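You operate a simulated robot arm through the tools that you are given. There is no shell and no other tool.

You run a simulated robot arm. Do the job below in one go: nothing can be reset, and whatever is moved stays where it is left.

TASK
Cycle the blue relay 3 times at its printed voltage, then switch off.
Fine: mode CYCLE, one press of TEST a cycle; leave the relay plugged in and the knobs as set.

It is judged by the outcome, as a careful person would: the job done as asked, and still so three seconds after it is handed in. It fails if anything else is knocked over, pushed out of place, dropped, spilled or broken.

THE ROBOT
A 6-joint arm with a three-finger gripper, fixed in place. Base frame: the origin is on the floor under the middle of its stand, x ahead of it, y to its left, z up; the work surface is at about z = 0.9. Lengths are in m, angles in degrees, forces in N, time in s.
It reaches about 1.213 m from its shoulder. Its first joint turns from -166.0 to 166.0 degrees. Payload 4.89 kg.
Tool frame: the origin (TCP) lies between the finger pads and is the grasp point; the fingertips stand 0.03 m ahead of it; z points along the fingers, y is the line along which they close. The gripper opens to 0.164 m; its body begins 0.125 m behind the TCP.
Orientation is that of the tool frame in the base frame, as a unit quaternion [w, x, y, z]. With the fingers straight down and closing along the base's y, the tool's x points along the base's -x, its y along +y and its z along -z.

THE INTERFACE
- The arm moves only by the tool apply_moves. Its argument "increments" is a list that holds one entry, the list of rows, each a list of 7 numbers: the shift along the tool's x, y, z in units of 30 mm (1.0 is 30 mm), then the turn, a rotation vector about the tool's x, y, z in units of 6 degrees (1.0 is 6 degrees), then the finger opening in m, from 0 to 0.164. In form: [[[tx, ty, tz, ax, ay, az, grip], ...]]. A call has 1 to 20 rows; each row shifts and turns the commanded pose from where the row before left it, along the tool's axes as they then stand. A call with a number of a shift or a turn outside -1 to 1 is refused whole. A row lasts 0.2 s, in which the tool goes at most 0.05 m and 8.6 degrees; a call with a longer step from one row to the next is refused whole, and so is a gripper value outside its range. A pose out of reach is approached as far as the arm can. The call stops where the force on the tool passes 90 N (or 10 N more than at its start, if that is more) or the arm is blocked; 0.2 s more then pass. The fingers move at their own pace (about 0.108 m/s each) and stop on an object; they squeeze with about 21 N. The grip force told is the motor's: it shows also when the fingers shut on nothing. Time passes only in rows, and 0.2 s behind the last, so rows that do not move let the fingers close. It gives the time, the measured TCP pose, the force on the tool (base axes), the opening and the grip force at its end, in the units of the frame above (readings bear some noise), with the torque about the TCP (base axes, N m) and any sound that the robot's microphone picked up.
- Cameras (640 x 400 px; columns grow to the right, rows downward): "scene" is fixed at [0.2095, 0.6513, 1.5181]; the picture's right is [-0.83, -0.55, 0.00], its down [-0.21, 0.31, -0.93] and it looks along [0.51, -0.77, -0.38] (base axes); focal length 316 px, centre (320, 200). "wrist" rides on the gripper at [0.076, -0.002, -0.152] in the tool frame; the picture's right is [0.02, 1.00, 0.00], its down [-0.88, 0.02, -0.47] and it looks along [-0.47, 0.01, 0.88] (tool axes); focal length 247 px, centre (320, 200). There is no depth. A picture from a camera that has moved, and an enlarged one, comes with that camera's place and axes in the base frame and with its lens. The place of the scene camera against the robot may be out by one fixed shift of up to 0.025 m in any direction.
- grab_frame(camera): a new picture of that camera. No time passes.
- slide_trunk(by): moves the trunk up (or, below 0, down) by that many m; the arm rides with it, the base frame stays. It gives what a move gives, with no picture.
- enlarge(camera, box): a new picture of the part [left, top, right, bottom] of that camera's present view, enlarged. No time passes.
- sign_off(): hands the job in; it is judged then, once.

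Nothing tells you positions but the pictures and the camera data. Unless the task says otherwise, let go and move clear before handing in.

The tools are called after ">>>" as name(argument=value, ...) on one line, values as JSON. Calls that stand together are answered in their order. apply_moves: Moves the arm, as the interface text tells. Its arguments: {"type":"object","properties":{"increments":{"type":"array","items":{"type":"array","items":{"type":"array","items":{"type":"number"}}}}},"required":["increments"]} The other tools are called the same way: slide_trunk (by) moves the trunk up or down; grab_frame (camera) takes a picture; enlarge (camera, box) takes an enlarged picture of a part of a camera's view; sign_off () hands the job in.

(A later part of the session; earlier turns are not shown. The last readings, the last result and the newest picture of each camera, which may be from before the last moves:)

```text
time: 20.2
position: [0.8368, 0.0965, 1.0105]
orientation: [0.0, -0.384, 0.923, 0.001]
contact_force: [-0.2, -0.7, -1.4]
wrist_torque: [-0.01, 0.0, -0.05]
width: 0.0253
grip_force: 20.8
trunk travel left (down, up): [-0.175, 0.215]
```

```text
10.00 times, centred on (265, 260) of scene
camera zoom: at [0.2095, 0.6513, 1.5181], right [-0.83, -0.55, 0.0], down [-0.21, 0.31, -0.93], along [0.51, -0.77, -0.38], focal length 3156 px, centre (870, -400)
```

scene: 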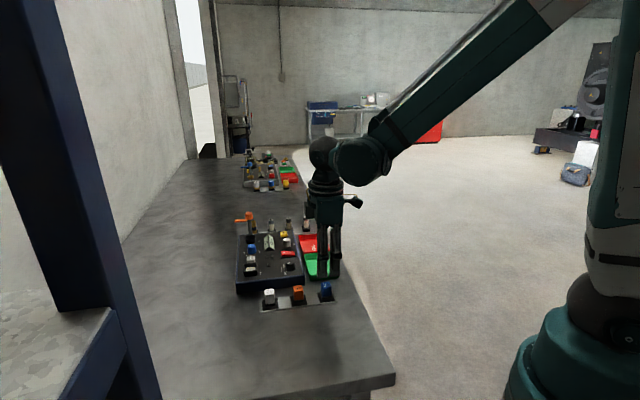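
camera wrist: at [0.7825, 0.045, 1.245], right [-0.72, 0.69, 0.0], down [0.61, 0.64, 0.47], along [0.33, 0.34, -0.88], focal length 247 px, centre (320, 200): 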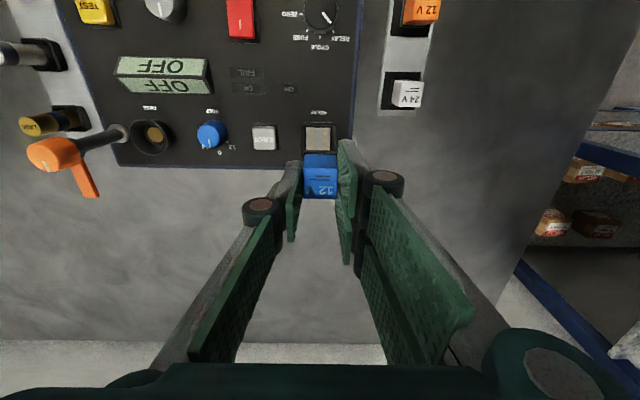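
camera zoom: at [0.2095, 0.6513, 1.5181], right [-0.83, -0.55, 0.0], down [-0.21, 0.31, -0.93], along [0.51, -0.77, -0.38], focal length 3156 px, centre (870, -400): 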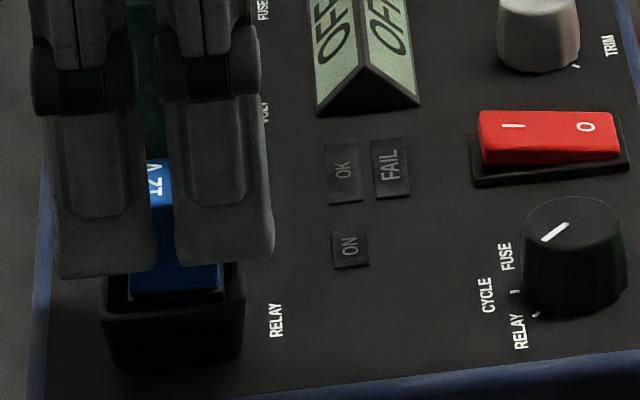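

>>> apply_moves(increments=[[[0, 0.017, 0.1, 0, 0, 0, 0.015], [0, 0, 0.1, 0, 0, 0, 0.015], [0, 0, 0, 0, 0, 0, 0.015]]])

>>> enlarge(camera="wrist", box=[280, 135, 360, 195])

>>> enlarge(camera="scene", box=[245, 240, 285, 280])

```text
time: 21.0
position: [0.8362, 0.0972, 1.0052]
orientation: [0.0, -0.383, 0.924, 0.001]
contact_force: [4.3, 1.3, 24.3]
wrist_torque: [0.1, -0.09, -0.01]
width: 0.0256
grip_force: 21.3
trunk travel left (down, up): [-0.175, 0.215]
```

```text
6.67 times, centred on (320, 165) of wrist
camera zoom: at [0.7825, 0.0416, 1.1588], right [-0.72, 0.69, 0.0], down [0.61, 0.64, 0.47], along [0.33, 0.34, -0.88], focal length 1646 px, centre (320, 433)
```

zoom: 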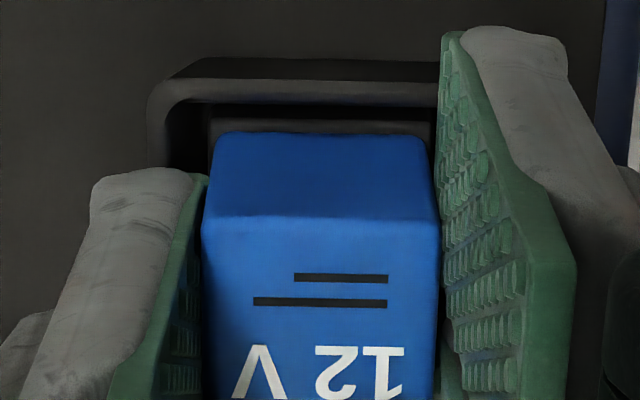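

```text
10.00 times, centred on (265, 260) of scene
camera zoom: at [0.2095, 0.6513, 1.5181], right [-0.83, -0.55, 0.0], down [-0.21, 0.31, -0.93], along [0.51, -0.77, -0.38], focal length 3156 px, centre (870, -400)
```

zoom: 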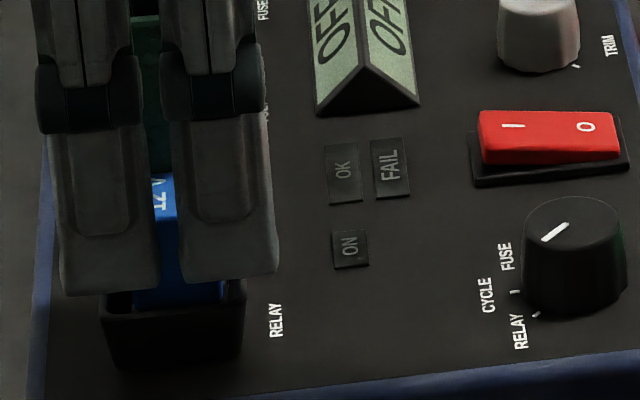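

The relay is bearing on the socket (24 N) and slipping slightly in the fingers, so it may not be fully home. I let go, lift clear and look.

>>> apply_moves(increments=[[[0, 0, 0, 0, 0, 0, 0.035], [0, 0, 0, 0, 0, 0, 0.042], [0, 0, -0.3, 0, 0, 0, 0.045], [0, 0, -0.8, 0, 0, 0, 0.05], [0, 0, -1, 0, 0, 0, 0.06], [0, 0, -1, 0, 0, 0, 0.06], [0, 0, 0, 0, 0, 0, 0.06]]])

>>> grab_frame(camera="wrist")

>>> enlarge(camera="wrist", box=[280, 115, 360, 175])

>>> enlarge(camera="scene", box=[235, 230, 295, 280])

```text
time: 22.6
position: [0.836, 0.097, 1.0968]
orientation: [0.0, -0.382, 0.924, 0.0]
contact_force: [-0.8, 0.0, -0.3]
wrist_torque: [0.01, -0.06, 0.01]
width: 0.0598
grip_force: 0.1
trunk travel left (down, up): [-0.175, 0.215]
```

```text
taken
camera wrist: at [0.7826, 0.0415, 1.2509], right [-0.72, 0.69, 0.0], down [0.61, 0.64, 0.47], along [0.33, 0.34, -0.88], focal length 247 px, centre (320, 200)
```

wrist: 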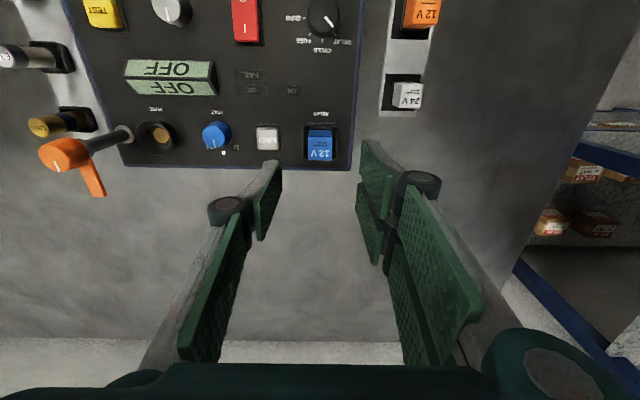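

```text
6.67 times, centred on (320, 145) of wrist
camera zoom: at [0.7826, 0.0415, 1.2509], right [-0.72, 0.69, 0.0], down [0.61, 0.64, 0.47], along [0.33, 0.34, -0.88], focal length 1646 px, centre (320, 567)
```

zoom: 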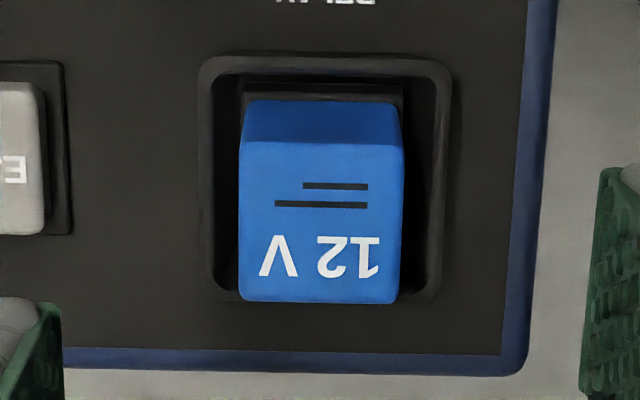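

```text
8.00 times, centred on (265, 255) of scene
camera zoom: at [0.2095, 0.6513, 1.5181], right [-0.83, -0.55, 0.0], down [-0.21, 0.31, -0.93], along [0.51, -0.77, -0.38], focal length 2525 px, centre (760, -240)
```

zoom: 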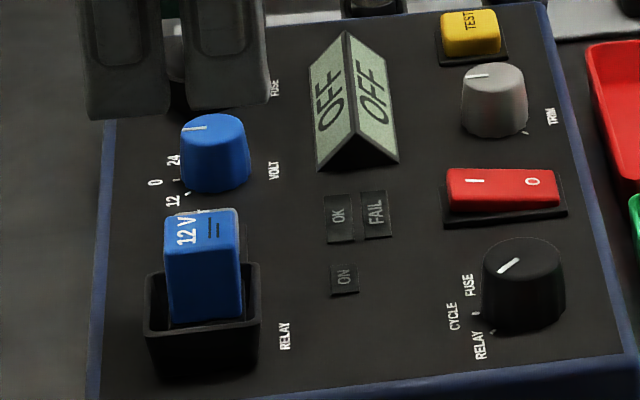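

The relay sits squarely in the socket. I close the fingers and press gently on its top to make sure it is fully home.

>>> apply_moves(increments=[[[0, 0, 0, 0, 0, 0, 0.03], [0, 0, 0, 0, 0, 0, 0.0], [0, 0, 0.5, 0, 0, 0, 0.0], [0, 0, 0.6, 0, 0, 0, 0.0], [0, 0, 0.6, 0, 0, 0, 0.0], [0, 0, 0.3, 0, 0, 0, 0.0], [0, 0, 0, 0, 0, 0, 0.0]]])

>>> enlarge(camera="wrist", box=[270, 120, 370, 220])

>>> enlarge(camera="scene", box=[235, 220, 295, 280])

```text
time: 24.2
position: [0.8365, 0.0983, 1.037]
orientation: [0.0, -0.382, 0.924, 0.0]
contact_force: [1.0, 0.3, -0.3]
wrist_torque: [-0.03, -0.01, -0.03]
width: 0.0
grip_force: 21.1
trunk travel left (down, up): [-0.175, 0.215]
```

```text
4.00 times, centred on (320, 170) of wrist
camera zoom: at [0.7834, 0.0423, 1.1909], right [-0.72, 0.69, 0.0], down [0.61, 0.64, 0.47], along [0.33, 0.34, -0.88], focal length 988 px, centre (320, 320)
```

zoom: 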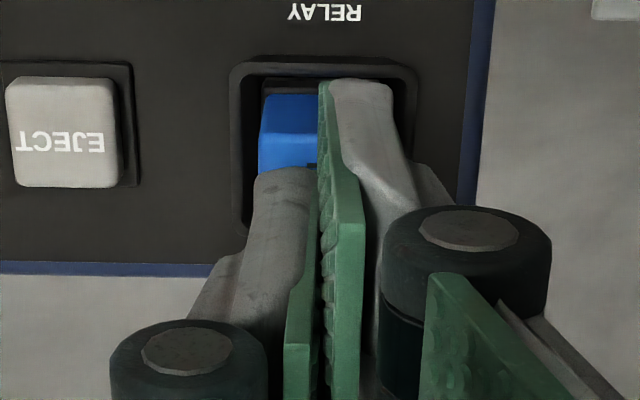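

```text
6.67 times, centred on (265, 250) of scene
camera zoom: at [0.2095, 0.6513, 1.5181], right [-0.83, -0.55, 0.0], down [-0.21, 0.31, -0.93], along [0.51, -0.77, -0.38], focal length 2104 px, centre (687, -133)
```

zoom: 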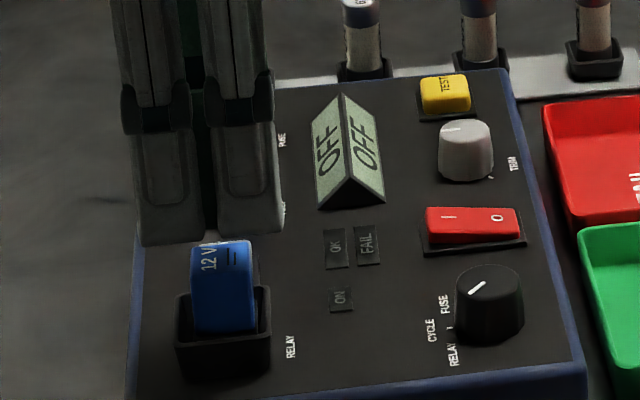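

>>> apply_moves(increments=[[[0, 0, 0.1, 0, 0, 0, 0.0], [0, 0, 0.1, 0, 0, 0, 0.0], [0, 0, 0.1, 0, 0, 0, 0.0], [0, 0, 0, 0, 0, 0, 0.0]]])

```text
time: 25.2
position: [0.8365, 0.0982, 1.0289]
orientation: [0.0, -0.383, 0.924, 0.0]
contact_force: [0.0, -0.9, 0.7]
wrist_torque: [0.0, 0.0, -0.02]
width: 0.0
grip_force: 21.1
trunk travel left (down, up): [-0.175, 0.215]
```

>>> apply_moves(increments=[[[0, 0, 0.07, 0, 0, 0, 0.0], [0, 0, 0.07, 0, 0, 0, 0.0], [0, 0, 0, 0, 0, 0, 0.0]]])

```text
time: 26.0
position: [0.8348, 0.0981, 1.0248]
orientation: [-0.001, -0.383, 0.924, 0.0]
contact_force: [-0.6, 0.1, 0.2]
wrist_torque: [0.02, -0.02, 0.0]
width: 0.0
grip_force: 21.1
trunk travel left (down, up): [-0.175, 0.215]
```

>>> apply_moves(increments=[[[0, 0, 0.07, 0, 0, 0, 0.0], [0, 0, 0, 0, 0, 0, 0.0]]])

>>> enlarge(camera="scene", box=[235, 220, 295, 280])

```text
time: 26.6
position: [0.8361, 0.0974, 1.0229]
orientation: [0.0, -0.382, 0.924, 0.0]
contact_force: [-0.8, -0.1, 1.1]
wrist_torque: [0.0, 0.01, 0.01]
width: 0.0002
grip_force: 21.3
trunk travel left (down, up): [-0.175, 0.215]
```

```text
6.67 times, centred on (265, 250) of scene
camera zoom: at [0.2095, 0.6513, 1.5181], right [-0.83, -0.55, 0.0], down [-0.21, 0.31, -0.93], along [0.51, -0.77, -0.38], focal length 2104 px, centre (687, -133)
```

zoom: 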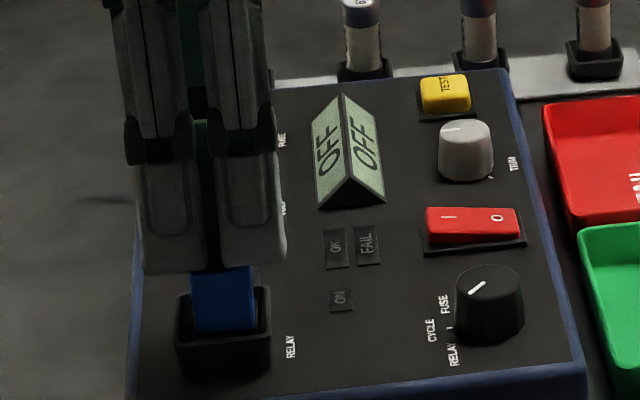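

>>> apply_moves(increments=[[[0, 0, 0.06, 0, 0, 0, 0.0], [0, 0, 0, 0, 0, 0, 0.0]]])

```text
time: 27.2
position: [0.8361, 0.0977, 1.0216]
orientation: [-0.001, -0.384, 0.923, 0.001]
contact_force: [1.4, 2.6, 13.2]
wrist_torque: [0.08, -0.07, -0.01]
width: 0.0062
grip_force: 21.5
trunk travel left (down, up): [-0.175, 0.215]
```

>>> apply_moves(increments=[[[0, 0, 0.04, 0, 0, 0, 0.0], [0, 0, 0, 0, 0, 0, 0.0]]])

```text
time: 27.8
position: [0.8343, 0.0975, 1.0198]
orientation: [0.0, -0.382, 0.924, 0.0]
contact_force: [2.6, 2.9, 22.8]
wrist_torque: [0.14, -0.09, 0.01]
width: 0.0062
grip_force: 20.8
trunk travel left (down, up): [-0.175, 0.215]
```

>>> enlarge(camera="wrist", box=[260, 120, 380, 220])

>>> enlarge(camera="scene", box=[235, 220, 295, 280])

```text
4.00 times, centred on (320, 170) of wrist
camera zoom: at [0.7821, 0.0423, 1.1739], right [-0.72, 0.69, 0.0], down [0.61, 0.64, 0.47], along [0.33, 0.34, -0.88], focal length 988 px, centre (320, 320)
```

zoom: 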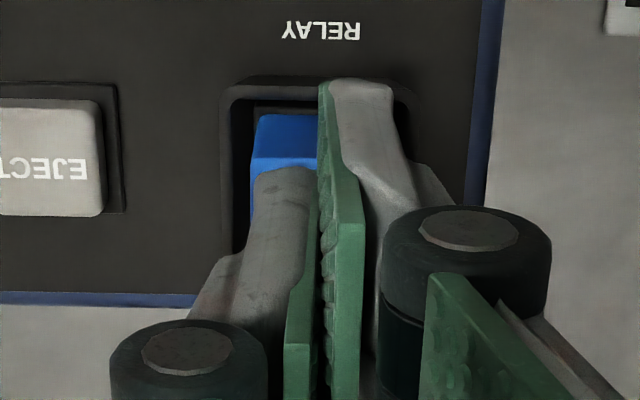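

```text
6.67 times, centred on (265, 250) of scene
camera zoom: at [0.2095, 0.6513, 1.5181], right [-0.83, -0.55, 0.0], down [-0.21, 0.31, -0.93], along [0.51, -0.77, -0.38], focal length 2104 px, centre (687, -133)
```

zoom: 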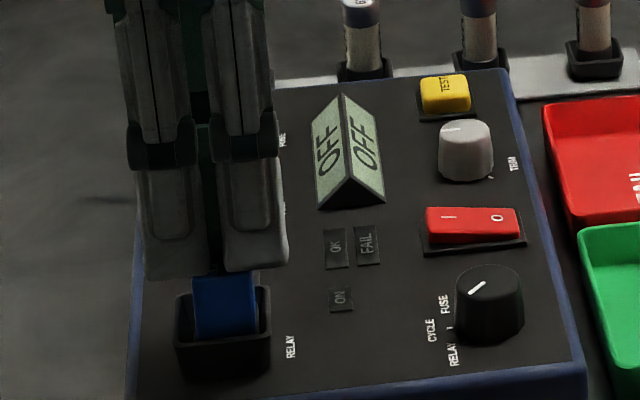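

>>> apply_moves(increments=[[[0, 0, 0.06, 0, 0, 0, 0.0], [0, 0, 0.06, 0, 0, 0, 0.0], [0, 0, 0, 0, 0, 0, 0.0]]])

```text
time: 28.6
position: [0.8344, 0.0967, 1.0191]
orientation: [0.001, -0.383, 0.924, -0.001]
contact_force: [14.3, 6.1, 73.4]
wrist_torque: [0.25, -0.48, 0.01]
width: 0.006
grip_force: 20.9
trunk travel left (down, up): [-0.175, 0.215]
```

It does not move under 73 N, so it is fully seated. I back off and inspect.

>>> apply_moves(increments=[[[0, 0, -0.2, 0, 0, 0, 0.0], [0, 0, -0.6, 0, 0, 0, 0.0], [0, 0, -1, 0, 0, 0, 0.0], [0, 0, -1, 0, 0, 0, 0.0], [0, 0, 0, 0, 0, 0, 0.05]]])

>>> grab_frame(camera="wrist")

>>> enlarge(camera="wrist", box=[280, 115, 360, 175])

>>> enlarge(camera="scene", box=[235, 230, 295, 280])

```text
time: 29.8
position: [0.8362, 0.0987, 1.101]
orientation: [0.001, -0.383, 0.924, 0.0]
contact_force: [-0.2, 0.2, 0.0]
wrist_torque: [0.03, -0.06, 0.03]
width: 0.0497
grip_force: 0.0
trunk travel left (down, up): [-0.175, 0.215]
```

```text
taken
camera wrist: at [0.7831, 0.0434, 1.2534], right [-0.72, 0.69, 0.0], down [0.61, 0.64, 0.47], along [0.33, 0.34, -0.88], focal length 247 px, centre (320, 200)
```

wrist: 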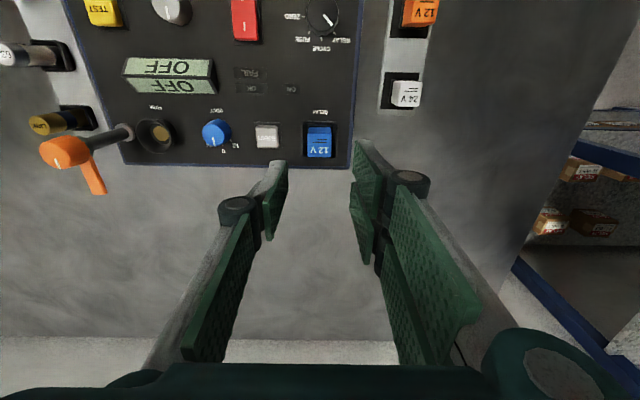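

```text
6.67 times, centred on (320, 145) of wrist
camera zoom: at [0.7831, 0.0434, 1.2534], right [-0.72, 0.69, 0.0], down [0.61, 0.64, 0.47], along [0.33, 0.34, -0.88], focal length 1646 px, centre (320, 567)
```

zoom: 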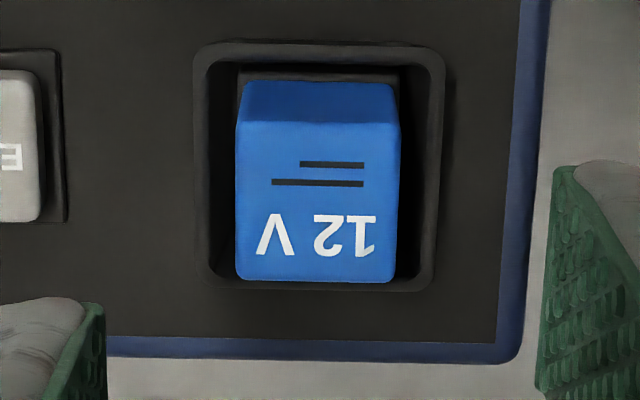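

```text
8.00 times, centred on (265, 255) of scene
camera zoom: at [0.2095, 0.6513, 1.5181], right [-0.83, -0.55, 0.0], down [-0.21, 0.31, -0.93], along [0.51, -0.77, -0.38], focal length 2525 px, centre (760, -240)
```

zoom: 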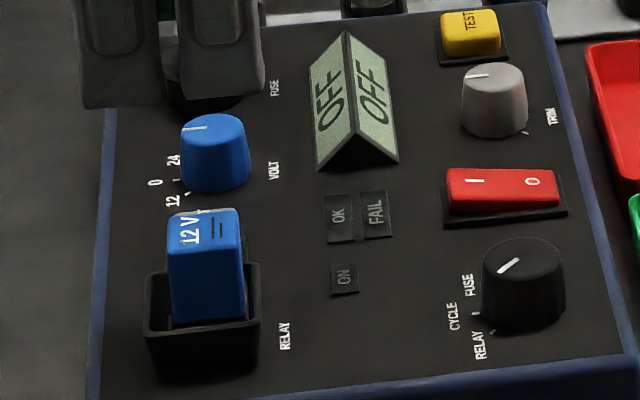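

The relay is plugged in, labelled 12 V. Next is the mode knob, which I place near (0.752, 0.012); I move above it to turn it from RELAY to CYCLE.

>>> apply_moves(increments=[[[0.806, -0.01, 0, 0, 0, 0, 0.06], [0.806, -0.01, 0, 0, 0, 0, 0.06], [0.806, -0.01, 0, 0, 0, 0, 0.06], [0.806, -0.01, 0, 0, 0, 0, 0.06], [0.806, -0.01, 0, 0, 0, 0, 0.06], [0, 0, 0.7, 0, 0, 0, 0.06], [0, 0, 0.7, 0, 0, 0, 0.06], [0, 0, 0, 0, 0, 0, 0.06]]])

>>> grab_frame(camera="wrist")

>>> enlarge(camera="wrist", box=[270, 120, 370, 200])

>>> enlarge(camera="scene", box=[240, 210, 320, 290])

```text
time: 31.6
position: [0.7526, 0.0096, 1.0579]
orientation: [0.0, -0.382, 0.924, 0.0]
contact_force: [-0.1, 0.6, -0.4]
wrist_torque: [0.03, 0.03, -0.02]
width: 0.0599
grip_force: 0.0
trunk travel left (down, up): [-0.175, 0.215]
```

```text
taken
camera wrist: at [0.6993, -0.044, 1.2117], right [-0.72, 0.69, 0.0], down [0.61, 0.64, 0.47], along [0.33, 0.34, -0.88], focal length 247 px, centre (320, 200)
```

wrist: 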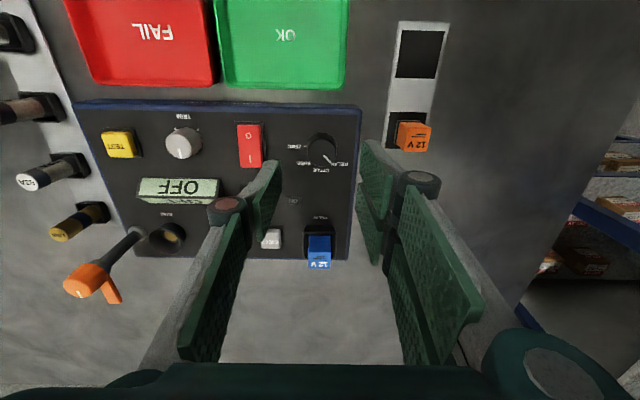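

```text
5.00 times, centred on (320, 160) of wrist
camera zoom: at [0.6993, -0.044, 1.2117], right [-0.72, 0.69, 0.0], down [0.61, 0.64, 0.47], along [0.33, 0.34, -0.88], focal length 1235 px, centre (320, 400)
```

zoom: 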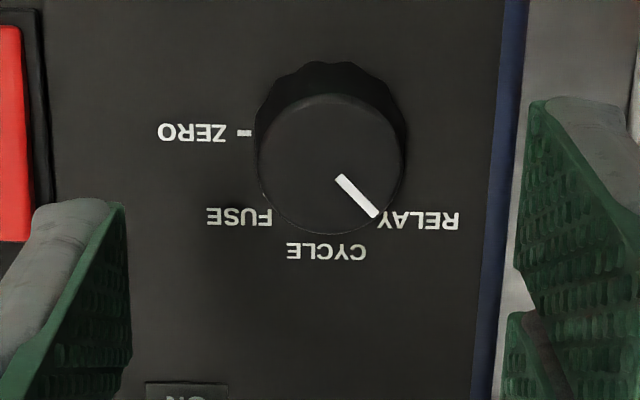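

```text
5.00 times, centred on (280, 250) of scene
camera zoom: at [0.2095, 0.6513, 1.5181], right [-0.83, -0.55, 0.0], down [-0.21, 0.31, -0.93], along [0.51, -0.77, -0.38], focal length 1578 px, centre (520, -50)
```

zoom: 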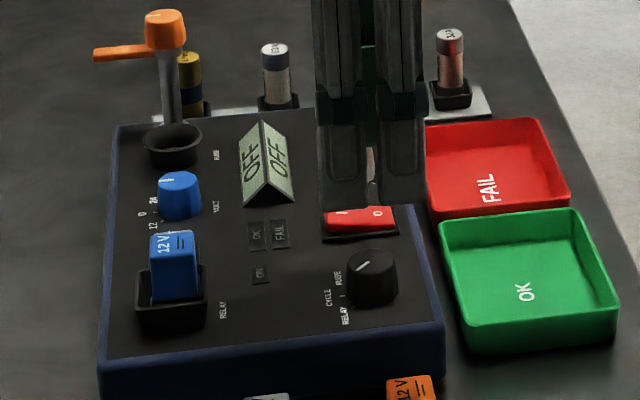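

The mode knob is about 28 mm wide, and I am nearly centred on it. I correct by about 1.5 mm, descend around it and check before closing.

>>> apply_moves(increments=[[[0.05, 0.053, 0.4, 0, 0, 0, 0.052], [0, 0, 0.6, 0, 0, 0, 0.052], [0, 0, 0.6, 0, 0, 0, 0.052], [0, 0, 0.4, 0, 0, 0, 0.052], [0, 0, 0.15, 0, 0, 0, 0.052], [0, 0, 0, 0, 0, 0, 0.052]]])

>>> enlarge(camera="wrist", box=[260, 130, 380, 220])

>>> enlarge(camera="scene", box=[260, 210, 320, 290])

```text
time: 33.0
position: [0.7495, 0.0134, 0.9925]
orientation: [0.0, -0.383, 0.924, 0.0]
contact_force: [-0.2, -0.3, 0.3]
wrist_torque: [-0.01, 0.0, 0.02]
width: 0.0522
grip_force: 0.1
trunk travel left (down, up): [-0.175, 0.215]
```

```text
4.44 times, centred on (320, 175) of wrist
camera zoom: at [0.6958, -0.0436, 1.1466], right [-0.72, 0.69, 0.0], down [0.61, 0.64, 0.47], along [0.33, 0.34, -0.88], focal length 1098 px, centre (320, 311)
```

zoom: 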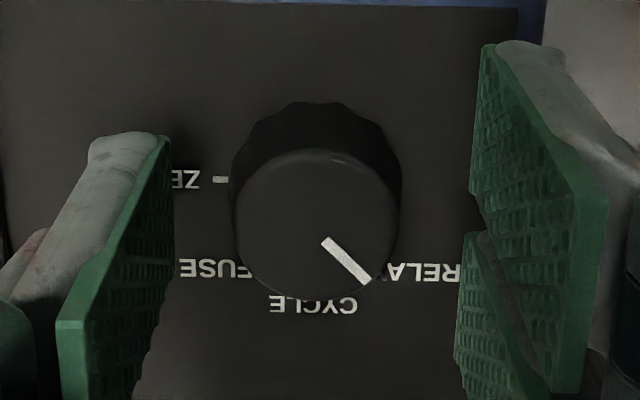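

```text
5.00 times, centred on (290, 250) of scene
camera zoom: at [0.2095, 0.6513, 1.5181], right [-0.83, -0.55, 0.0], down [-0.21, 0.31, -0.93], along [0.51, -0.77, -0.38], focal length 1578 px, centre (470, -50)
```

zoom: 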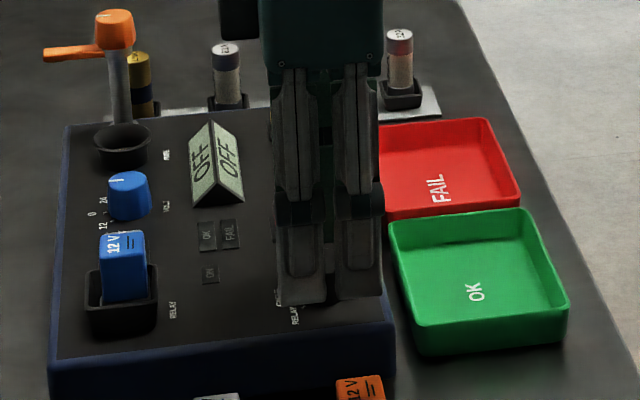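

>>> apply_moves(increments=[[[0, -0.03, 0, 0, 0, 0, 0.045], [0, 0, 0, 0, 0, 0, 0.035], [0, 0, 0, 0, 0, 0, 0.02], [0, 0, 0, 0, 0, 0, 0.015], [0, 0, 0, 0, 0, 0, 0.015]]])

>>> enlarge(camera="wrist", box=[260, 130, 380, 220])

```text
time: 34.2
position: [0.7493, 0.0116, 0.9923]
orientation: [0.0, -0.383, 0.924, 0.001]
contact_force: [-8.5, 7.1, -5.8]
wrist_torque: [0.3, 0.2, 0.01]
width: 0.0285
grip_force: 45.0
trunk travel left (down, up): [-0.175, 0.215]
```

```text
4.44 times, centred on (320, 175) of wrist
camera zoom: at [0.6964, -0.0442, 1.1464], right [-0.72, 0.69, 0.0], down [0.61, 0.64, 0.47], along [0.33, 0.34, -0.88], focal length 1098 px, centre (320, 311)
```

zoom: 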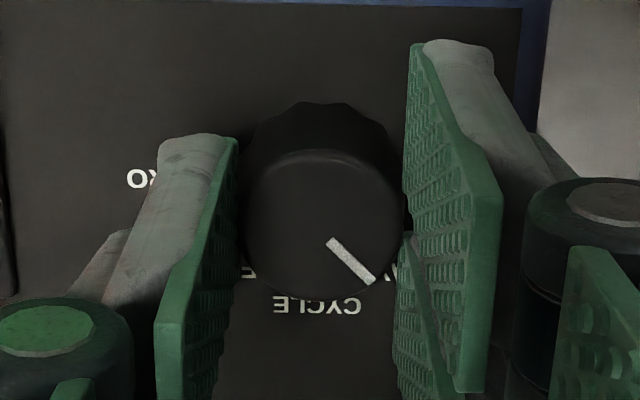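

Gripped on the knob. Now I turn it clockwise by one step (45°).

>>> apply_moves(increments=[[[0, 0, 0, 0, 0, 0.9, 0.015], [0, 0, 0, 0, 0, 0.9, 0.015], [0, 0, 0, 0, 0, 0.95, 0.015], [0, 0, 0, 0, 0, 0.95, 0.015], [0, 0, 0, 0, 0, 0.95, 0.015], [0, 0, 0, 0, 0, 0.95, 0.015], [0, 0, 0, 0, 0, 0.95, 0.015], [0, 0, 0, 0, 0, 0.95, 0.015], [0, 0, 0, 0, 0, 0, 0.015]]])

>>> enlarge(camera="wrist", box=[260, 130, 380, 220])

```text
time: 36.2
position: [0.7492, 0.0135, 0.9931]
orientation: [0.0, -0.001, 1.0, 0.0]
contact_force: [-22.5, 33.0, -23.7]
wrist_torque: [0.59, 0.6, 0.07]
width: 0.0286
grip_force: 44.8
trunk travel left (down, up): [-0.175, 0.215]
```

```text
4.44 times, centred on (320, 175) of wrist
camera zoom: at [0.6725, 0.0109, 1.1466], right [-0.02, 1.0, 0.0], down [0.88, 0.02, 0.47], along [0.47, 0.01, -0.88], focal length 1098 px, centre (320, 311)
```

zoom: 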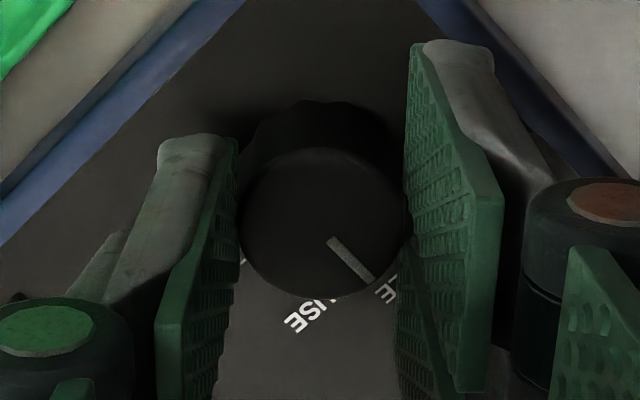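

The knob turned with the gripper. I release it, rise, and check where it points.

>>> apply_moves(increments=[[[0, 0, 0, 0, 0, 0, 0.04], [0, 0, 0, 0, 0, 0, 0.05], [0, 0, -0.5, 0, 0, 0, 0.05], [0, 0, -1, 0, 0, 0, 0.06], [0, 0, -1, 0, 0, 0, 0.06], [0, 0, -1, 0, 0, 0, 0.06], [0, 0, 0, 0, 0, 0, 0.06]]])

>>> grab_frame(camera="wrist")

>>> enlarge(camera="wrist", box=[280, 110, 360, 170])

>>> enlarge(camera="scene", box=[230, 220, 320, 290])

```text
time: 37.8
position: [0.7485, 0.0124, 1.099]
orientation: [0.0, 0.0, 1.0, 0.0]
contact_force: [-0.3, -1.3, 1.0]
wrist_torque: [-0.02, -0.01, 0.02]
width: 0.0598
grip_force: 0.0
trunk travel left (down, up): [-0.175, 0.215]
```

```text
taken
camera wrist: at [0.6722, 0.0109, 1.2523], right [-0.02, 1.0, 0.0], down [0.88, 0.02, 0.47], along [0.47, 0.01, -0.88], focal length 247 px, centre (320, 200)
```

wrist: 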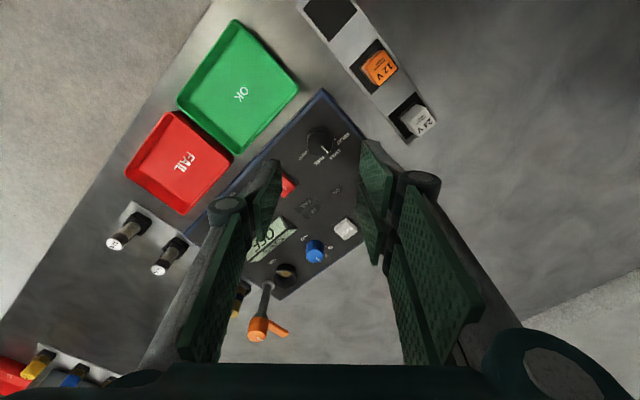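

```text
6.67 times, centred on (320, 140) of wrist
camera zoom: at [0.6722, 0.0109, 1.2523], right [-0.02, 1.0, 0.0], down [0.88, 0.02, 0.47], along [0.47, 0.01, -0.88], focal length 1646 px, centre (320, 600)
```

zoom: 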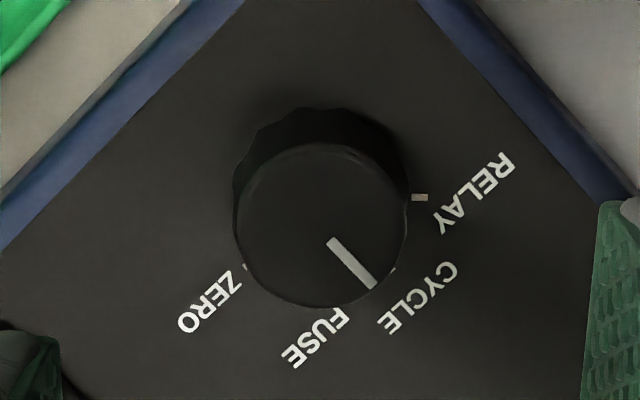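

```text
5.71 times, centred on (275, 255) of scene
camera zoom: at [0.2095, 0.6513, 1.5181], right [-0.83, -0.55, 0.0], down [-0.21, 0.31, -0.93], along [0.51, -0.77, -0.38], focal length 1804 px, centre (577, -114)
```

zoom: 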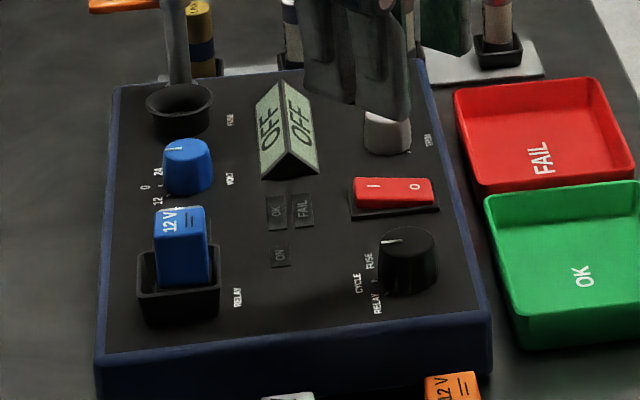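

The mode knob now points at CYCLE. Next the VOLT knob near (0.918, 0.010): I move above it and turn the wrist so the fingers close along the free direction, and read its marks.

>>> apply_moves(increments=[[[-0.94, -0.016, 0, 0, 0, 0, 0.06], [-0.94, -0.016, 0, 0, 0, 0, 0.06], [-0.94, -0.016, 0, 0, 0, 0, 0.06], [-0.94, -0.016, 0, 0, 0, 0, 0.06], [-0.94, -0.016, 0, 0, 0, 0, 0.06], [-0.94, -0.016, 0, 0, 0, 0, 0.06], [0, 0, 0, 0, 0, 1, 0.06], [0, 0, 0, 0, 0, 1, 0.06], [0, 0, 0, 0, 0, 1, 0.06], [0, 0, 0, 0, 0, 1, 0.06], [0, 0, 0, 0, 0, 1, 0.06], [0, 0, 0, 0, 0, 1, 0.06], [0, 0, 0, 0, 0, 1, 0.06], [0, 0, 0, 0, 0, 0.5, 0.06], [0, 0, 0, 0, 0, 0, 0.06]]])

>>> grab_frame(camera="wrist")

>>> enlarge(camera="wrist", box=[270, 100, 370, 180])

>>> enlarge(camera="scene", box=[230, 200, 320, 290])

```text
time: 41.0
position: [0.9193, 0.008, 1.097]
orientation: [0.0, 0.384, 0.923, 0.001]
contact_force: [0.0, -0.3, 0.2]
wrist_torque: [0.01, 0.02, -0.02]
width: 0.0601
grip_force: 0.0
trunk travel left (down, up): [-0.175, 0.215]
```

```text
taken
camera wrist: at [0.8639, 0.0606, 1.2519], right [0.69, 0.72, 0.0], down [0.64, -0.61, 0.47], along [0.34, -0.33, -0.88], focal length 247 px, centre (320, 200)
```

wrist: 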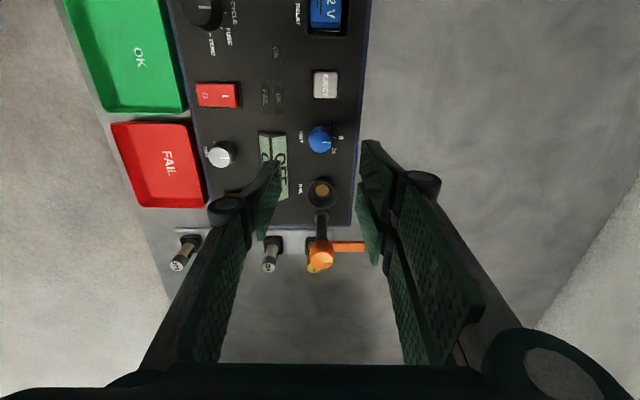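

```text
5.00 times, centred on (320, 140) of wrist
camera zoom: at [0.8639, 0.0606, 1.2519], right [0.69, 0.72, 0.0], down [0.64, -0.61, 0.47], along [0.34, -0.33, -0.88], focal length 1235 px, centre (320, 500)
```

zoom: 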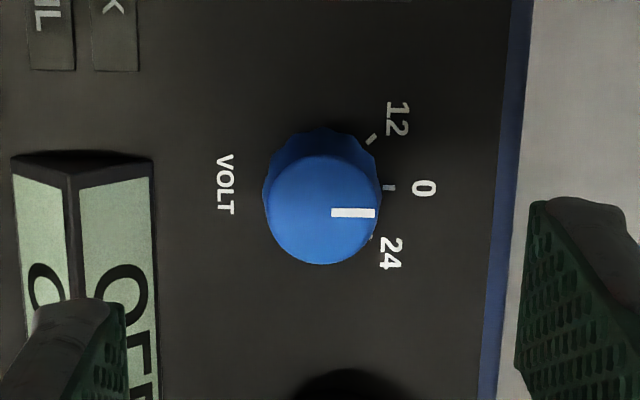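

```text
4.44 times, centred on (275, 245) of scene
camera zoom: at [0.2095, 0.6513, 1.5181], right [-0.83, -0.55, 0.0], down [-0.21, 0.31, -0.93], along [0.51, -0.77, -0.38], focal length 1403 px, centre (520, 0)
```

zoom: 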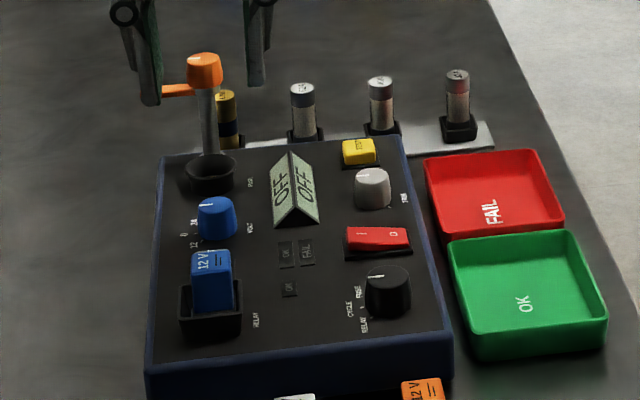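

The VOLT knob points at 0, with 12 at 45° counter-clockwise. I centre on it and descend with a narrow opening, since the display and EJECT button are close.

>>> apply_moves(increments=[[[0.067, 0, 0.5, 0, 0, 0, 0.042], [0, 0, 0.7, 0, 0, 0, 0.042], [0, 0, 0.7, 0, 0, 0, 0.042], [0, 0, 0.5, 0, 0, 0, 0.042], [0, 0, 0, 0, 0, 0, 0.042]]])

>>> enlarge(camera="wrist", box=[260, 110, 380, 210])

>>> enlarge(camera="scene", box=[230, 200, 300, 270])

```text
time: 42.2
position: [0.9169, 0.0088, 1.026]
orientation: [0.0, 0.383, 0.924, 0.0]
contact_force: [-0.2, 0.9, 0.0]
wrist_torque: [0.0, 0.03, -0.03]
width: 0.042
grip_force: 0.1
trunk travel left (down, up): [-0.175, 0.215]
```

```text
4.00 times, centred on (320, 160) of wrist
camera zoom: at [0.8627, 0.0611, 1.1795], right [0.69, 0.72, 0.0], down [0.64, -0.61, 0.47], along [0.34, -0.33, -0.88], focal length 988 px, centre (320, 360)
```

zoom: 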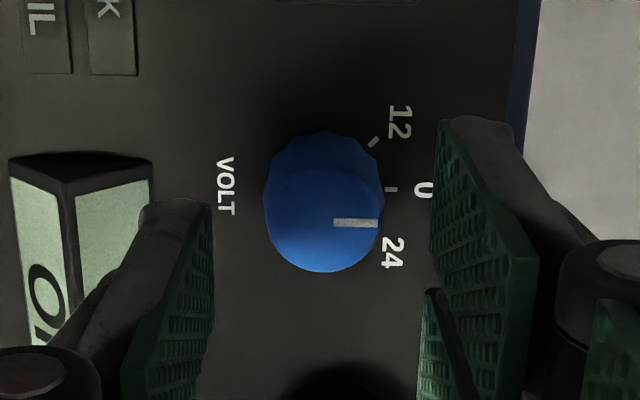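

```text
5.71 times, centred on (265, 235) of scene
camera zoom: at [0.2095, 0.6513, 1.5181], right [-0.83, -0.55, 0.0], down [-0.21, 0.31, -0.93], along [0.51, -0.77, -0.38], focal length 1804 px, centre (634, 0)
```

zoom: 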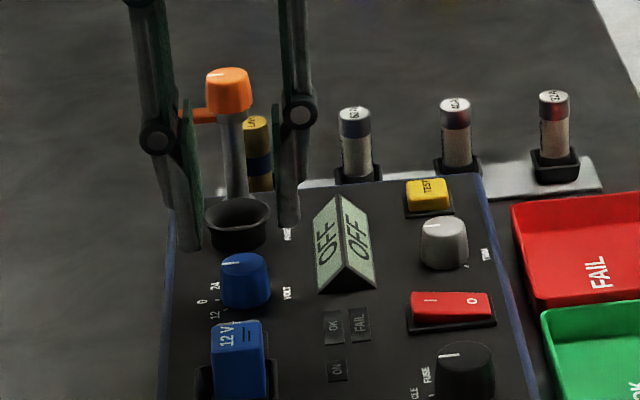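

>>> apply_moves(increments=[[[0.055, 0, 0.35, 0, 0, 0, 0.042], [0, 0, 0.35, 0, 0, 0, 0.042], [0, 0, 0.27, 0, 0, 0, 0.042], [0, 0, 0, 0, 0, 0, 0.042]]])

>>> enlarge(camera="wrist", box=[260, 120, 380, 220])

>>> enlarge(camera="scene", box=[230, 200, 300, 270])

```text
time: 43.2
position: [0.916, 0.0109, 0.9964]
orientation: [0.0, 0.383, 0.924, 0.0]
contact_force: [0.6, -0.1, 0.2]
wrist_torque: [0.01, 0.05, -0.04]
width: 0.0421
grip_force: 0.1
trunk travel left (down, up): [-0.175, 0.215]
```

```text
4.00 times, centred on (320, 170) of wrist
camera zoom: at [0.861, 0.0635, 1.1501], right [0.69, 0.72, 0.0], down [0.64, -0.61, 0.47], along [0.34, -0.33, -0.88], focal length 988 px, centre (320, 320)
```

zoom: 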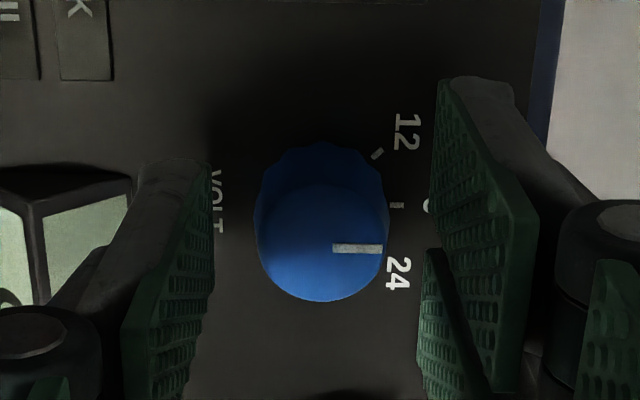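

```text
5.71 times, centred on (265, 235) of scene
camera zoom: at [0.2095, 0.6513, 1.5181], right [-0.83, -0.55, 0.0], down [-0.21, 0.31, -0.93], along [0.51, -0.77, -0.38], focal length 1804 px, centre (634, 0)
```

zoom: 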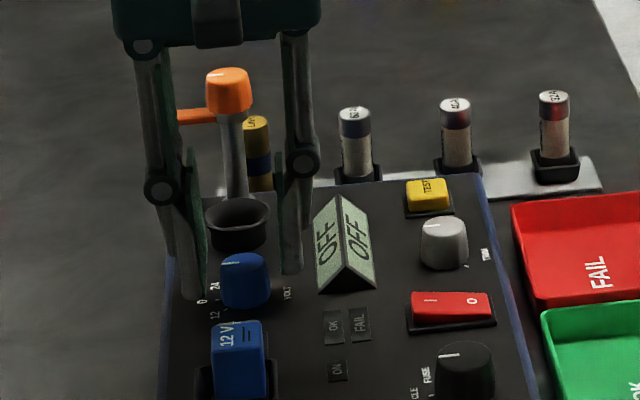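

>>> apply_moves(increments=[[[0, 0, 0, 0, 0, 0, 0.035], [0, 0, 0, 0, 0, 0, 0.025], [0, 0, 0, 0, 0, 0, 0.015], [0, 0, 0, 0, 0, 0, 0.012], [0, 0, 0, 0, 0, 0, 0.012]]])

>>> enlarge(camera="wrist", box=[260, 120, 380, 220])

```text
time: 44.4
position: [0.9172, 0.0103, 0.996]
orientation: [0.0, 0.382, 0.924, 0.0]
contact_force: [-0.1, 1.8, 0.1]
wrist_torque: [0.0, -0.02, -0.01]
width: 0.0119
grip_force: 0.1
trunk travel left (down, up): [-0.175, 0.215]
```

```text
4.00 times, centred on (320, 170) of wrist
camera zoom: at [0.8609, 0.0634, 1.1503], right [0.69, 0.72, 0.0], down [0.64, -0.61, 0.47], along [0.34, -0.33, -0.88], focal length 988 px, centre (320, 320)
```

zoom: 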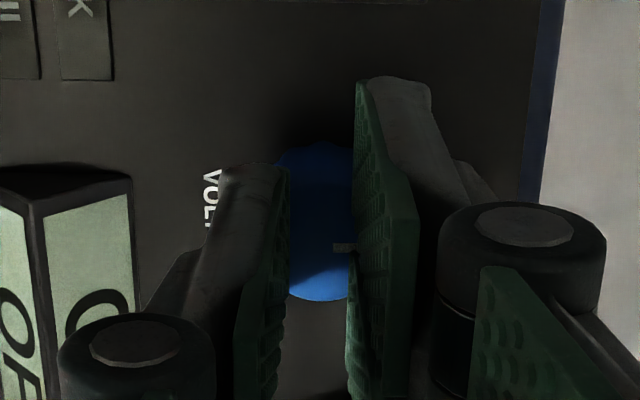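

The fingers passed over the top of the knob, so it is shorter than I took it to be. I open, pre-turn 20° for more clearance from EJECT, go lower and close again.

>>> apply_moves(increments=[[[0, 0, -0.1, 0, 0, 0, 0.042], [0, 0, 0, 0, 0, 0.8, 0.042], [0, 0, 0, 0, 0, 0.9, 0.042], [0, 0, 0, 0, 0, 0.9, 0.042], [0, 0, 0, 0, 0, 0.73, 0.042], [0, 0, 0.2, 0, 0, 0, 0.042], [0, 0, 0.2, 0, 0, 0, 0.042], [0, 0, 0, 0, 0, 0, 0.042]]])

>>> enlarge(camera="wrist", box=[260, 120, 380, 220])

>>> enlarge(camera="scene", box=[230, 210, 300, 270])

```text
time: 46.2
position: [0.9181, 0.0104, 0.9875]
orientation: [-0.001, 0.537, 0.843, 0.001]
contact_force: [0.1, -1.0, -0.3]
wrist_torque: [0.0, 0.01, -0.02]
width: 0.0422
grip_force: 0.0
trunk travel left (down, up): [-0.175, 0.215]
```

```text
4.00 times, centred on (320, 170) of wrist
camera zoom: at [0.8831, 0.0793, 1.1407], right [0.9, 0.44, 0.0], down [0.39, -0.79, 0.47], along [0.21, -0.42, -0.88], focal length 988 px, centre (320, 320)
```

zoom: 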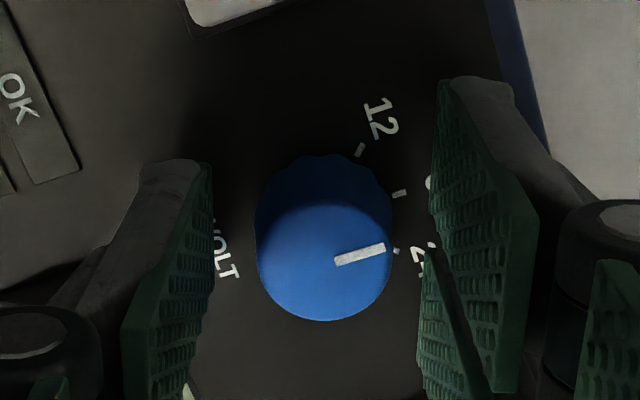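

```text
6.67 times, centred on (265, 240) of scene
camera zoom: at [0.2095, 0.6513, 1.5181], right [-0.83, -0.55, 0.0], down [-0.21, 0.31, -0.93], along [0.51, -0.77, -0.38], focal length 2104 px, centre (687, -67)
```

zoom: 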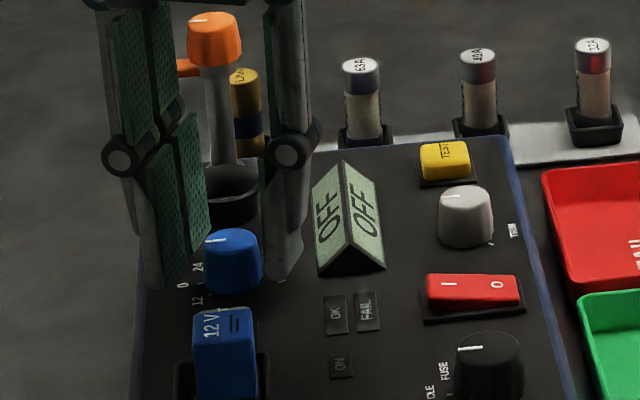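

>>> apply_moves(increments=[[[-0.06, 0.015, 0, 0, 0, 0, 0.042], [0, 0, 0, 0, 0, 0, 0.035], [0, 0, 0, 0, 0, 0, 0.025], [0, 0, 0, 0, 0, 0, 0.015], [0, 0, 0, 0, 0, 0, 0.015]]])

>>> enlarge(camera="wrist", box=[260, 120, 380, 220])

```text
time: 47.4
position: [0.9189, 0.0092, 0.9865]
orientation: [0.001, 0.538, 0.843, 0.0]
contact_force: [6.5, 1.1, 2.1]
wrist_torque: [0.08, -0.23, 0.04]
width: 0.025
grip_force: 45.2
trunk travel left (down, up): [-0.175, 0.215]
```

```text
4.00 times, centred on (320, 170) of wrist
camera zoom: at [0.8846, 0.0775, 1.1408], right [0.9, 0.44, 0.0], down [0.39, -0.79, 0.47], along [0.21, -0.42, -0.88], focal length 988 px, centre (320, 320)
```

zoom: 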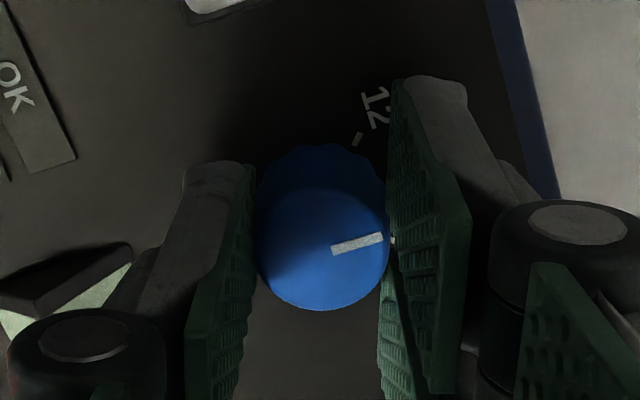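

Now gripped on the knob (25 mm). I turn it counter-clockwise by 45° toward 12.

>>> apply_moves(increments=[[[0, 0, 0, 0, 0, -0.9, 0.015], [0, 0, 0, 0, 0, -0.9, 0.015], [0, 0, 0, 0, 0, -0.95, 0.015], [0, 0, 0, 0, 0, -0.95, 0.015], [0, 0, 0, 0, 0, -0.95, 0.015], [0, 0, 0, 0, 0, -0.95, 0.015], [0, 0, 0, 0, 0, -0.95, 0.015], [0, 0, 0, 0, 0, -0.95, 0.015], [0, 0, 0, 0, 0, 0, 0.015]]])

>>> enlarge(camera="wrist", box=[260, 120, 380, 220])

>>> enlarge(camera="scene", box=[230, 210, 300, 270])

```text
time: 49.4
position: [0.9185, 0.0084, 0.987]
orientation: [0.0, 0.173, 0.985, 0.0]
contact_force: [11.1, -11.8, -0.8]
wrist_torque: [-0.32, -0.23, -0.03]
width: 0.0251
grip_force: 45.0
trunk travel left (down, up): [-0.175, 0.215]
```

```text
4.00 times, centred on (320, 170) of wrist
camera zoom: at [0.8458, 0.033, 1.1408], right [0.32, 0.95, 0.0], down [0.83, -0.28, 0.47], along [0.45, -0.15, -0.88], focal length 988 px, centre (320, 320)
```

zoom: 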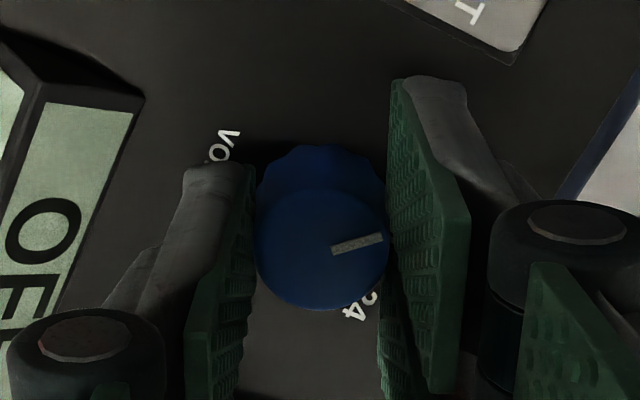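

```text
6.67 times, centred on (265, 240) of scene
camera zoom: at [0.2095, 0.6513, 1.5181], right [-0.83, -0.55, 0.0], down [-0.21, 0.31, -0.93], along [0.51, -0.77, -0.38], focal length 2104 px, centre (687, -67)
```

zoom: 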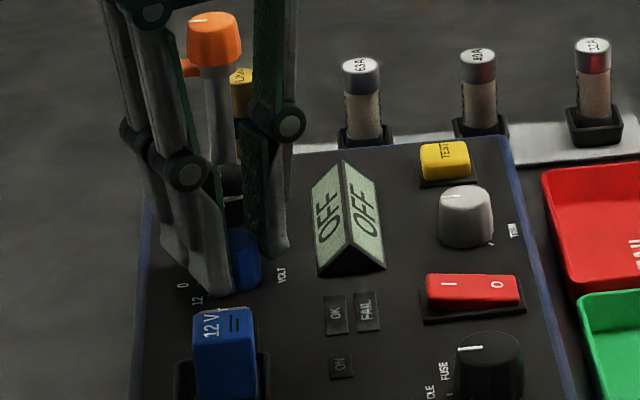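

Rotated with the knob held. I release by a small amount, lift straight up and check the setting.

>>> apply_moves(increments=[[[0, 0, 0, 0, 0, 0, 0.033], [0, 0, 0, 0, 0, 0, 0.035], [0, 0, -0.3, 0, 0, 0, 0.035], [0, 0, -0.8, 0, 0, 0, 0.035], [0, 0, -1, 0, 0, 0, 0.05], [0, 0, -1, 0, 0, 0, 0.06], [0, 0, -0.6, 0, 0, 0, 0.06], [0, 0, 0, 0, 0, 0, 0.06]]])

>>> grab_frame(camera="wrist")

>>> enlarge(camera="wrist", box=[280, 110, 360, 170])

>>> enlarge(camera="scene", box=[230, 210, 300, 270])

```text
time: 51.2
position: [0.9155, 0.0084, 1.0982]
orientation: [0.0, 0.174, 0.985, 0.001]
contact_force: [-0.3, -0.3, 0.8]
wrist_torque: [0.02, -0.08, -0.02]
width: 0.06
grip_force: 0.2
trunk travel left (down, up): [-0.175, 0.215]
```

```text
taken
camera wrist: at [0.8441, 0.0321, 1.252], right [0.32, 0.95, 0.0], down [0.83, -0.28, 0.47], along [0.45, -0.15, -0.88], focal length 247 px, centre (320, 200)
```

wrist: 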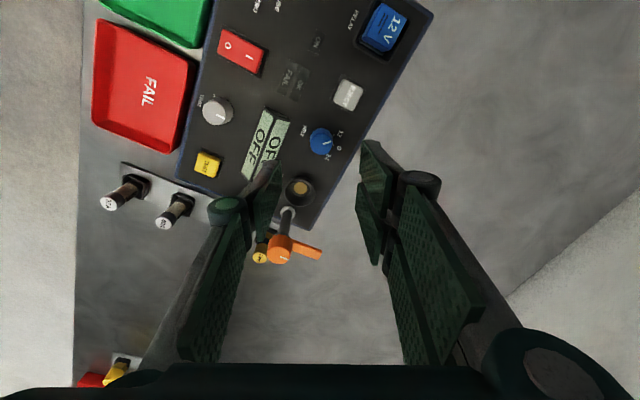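

```text
6.67 times, centred on (320, 140) of wrist
camera zoom: at [0.8441, 0.0321, 1.252], right [0.32, 0.95, 0.0], down [0.83, -0.28, 0.47], along [0.45, -0.15, -0.88], focal length 1646 px, centre (320, 600)
```

zoom: 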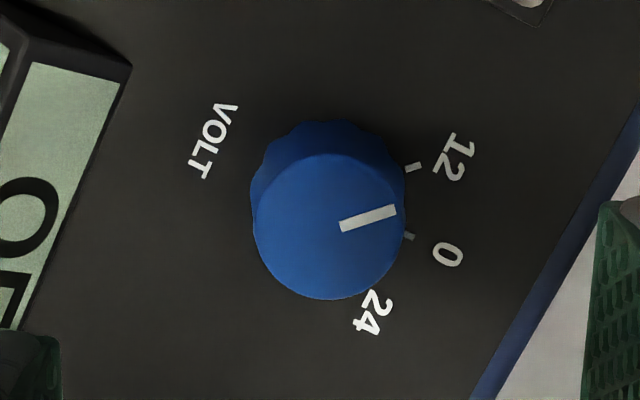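

```text
6.67 times, centred on (265, 240) of scene
camera zoom: at [0.2095, 0.6513, 1.5181], right [-0.83, -0.55, 0.0], down [-0.21, 0.31, -0.93], along [0.51, -0.77, -0.38], focal length 2104 px, centre (687, -67)
```

zoom: 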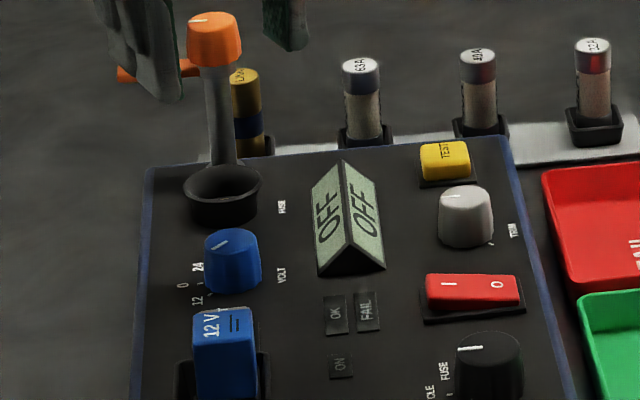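

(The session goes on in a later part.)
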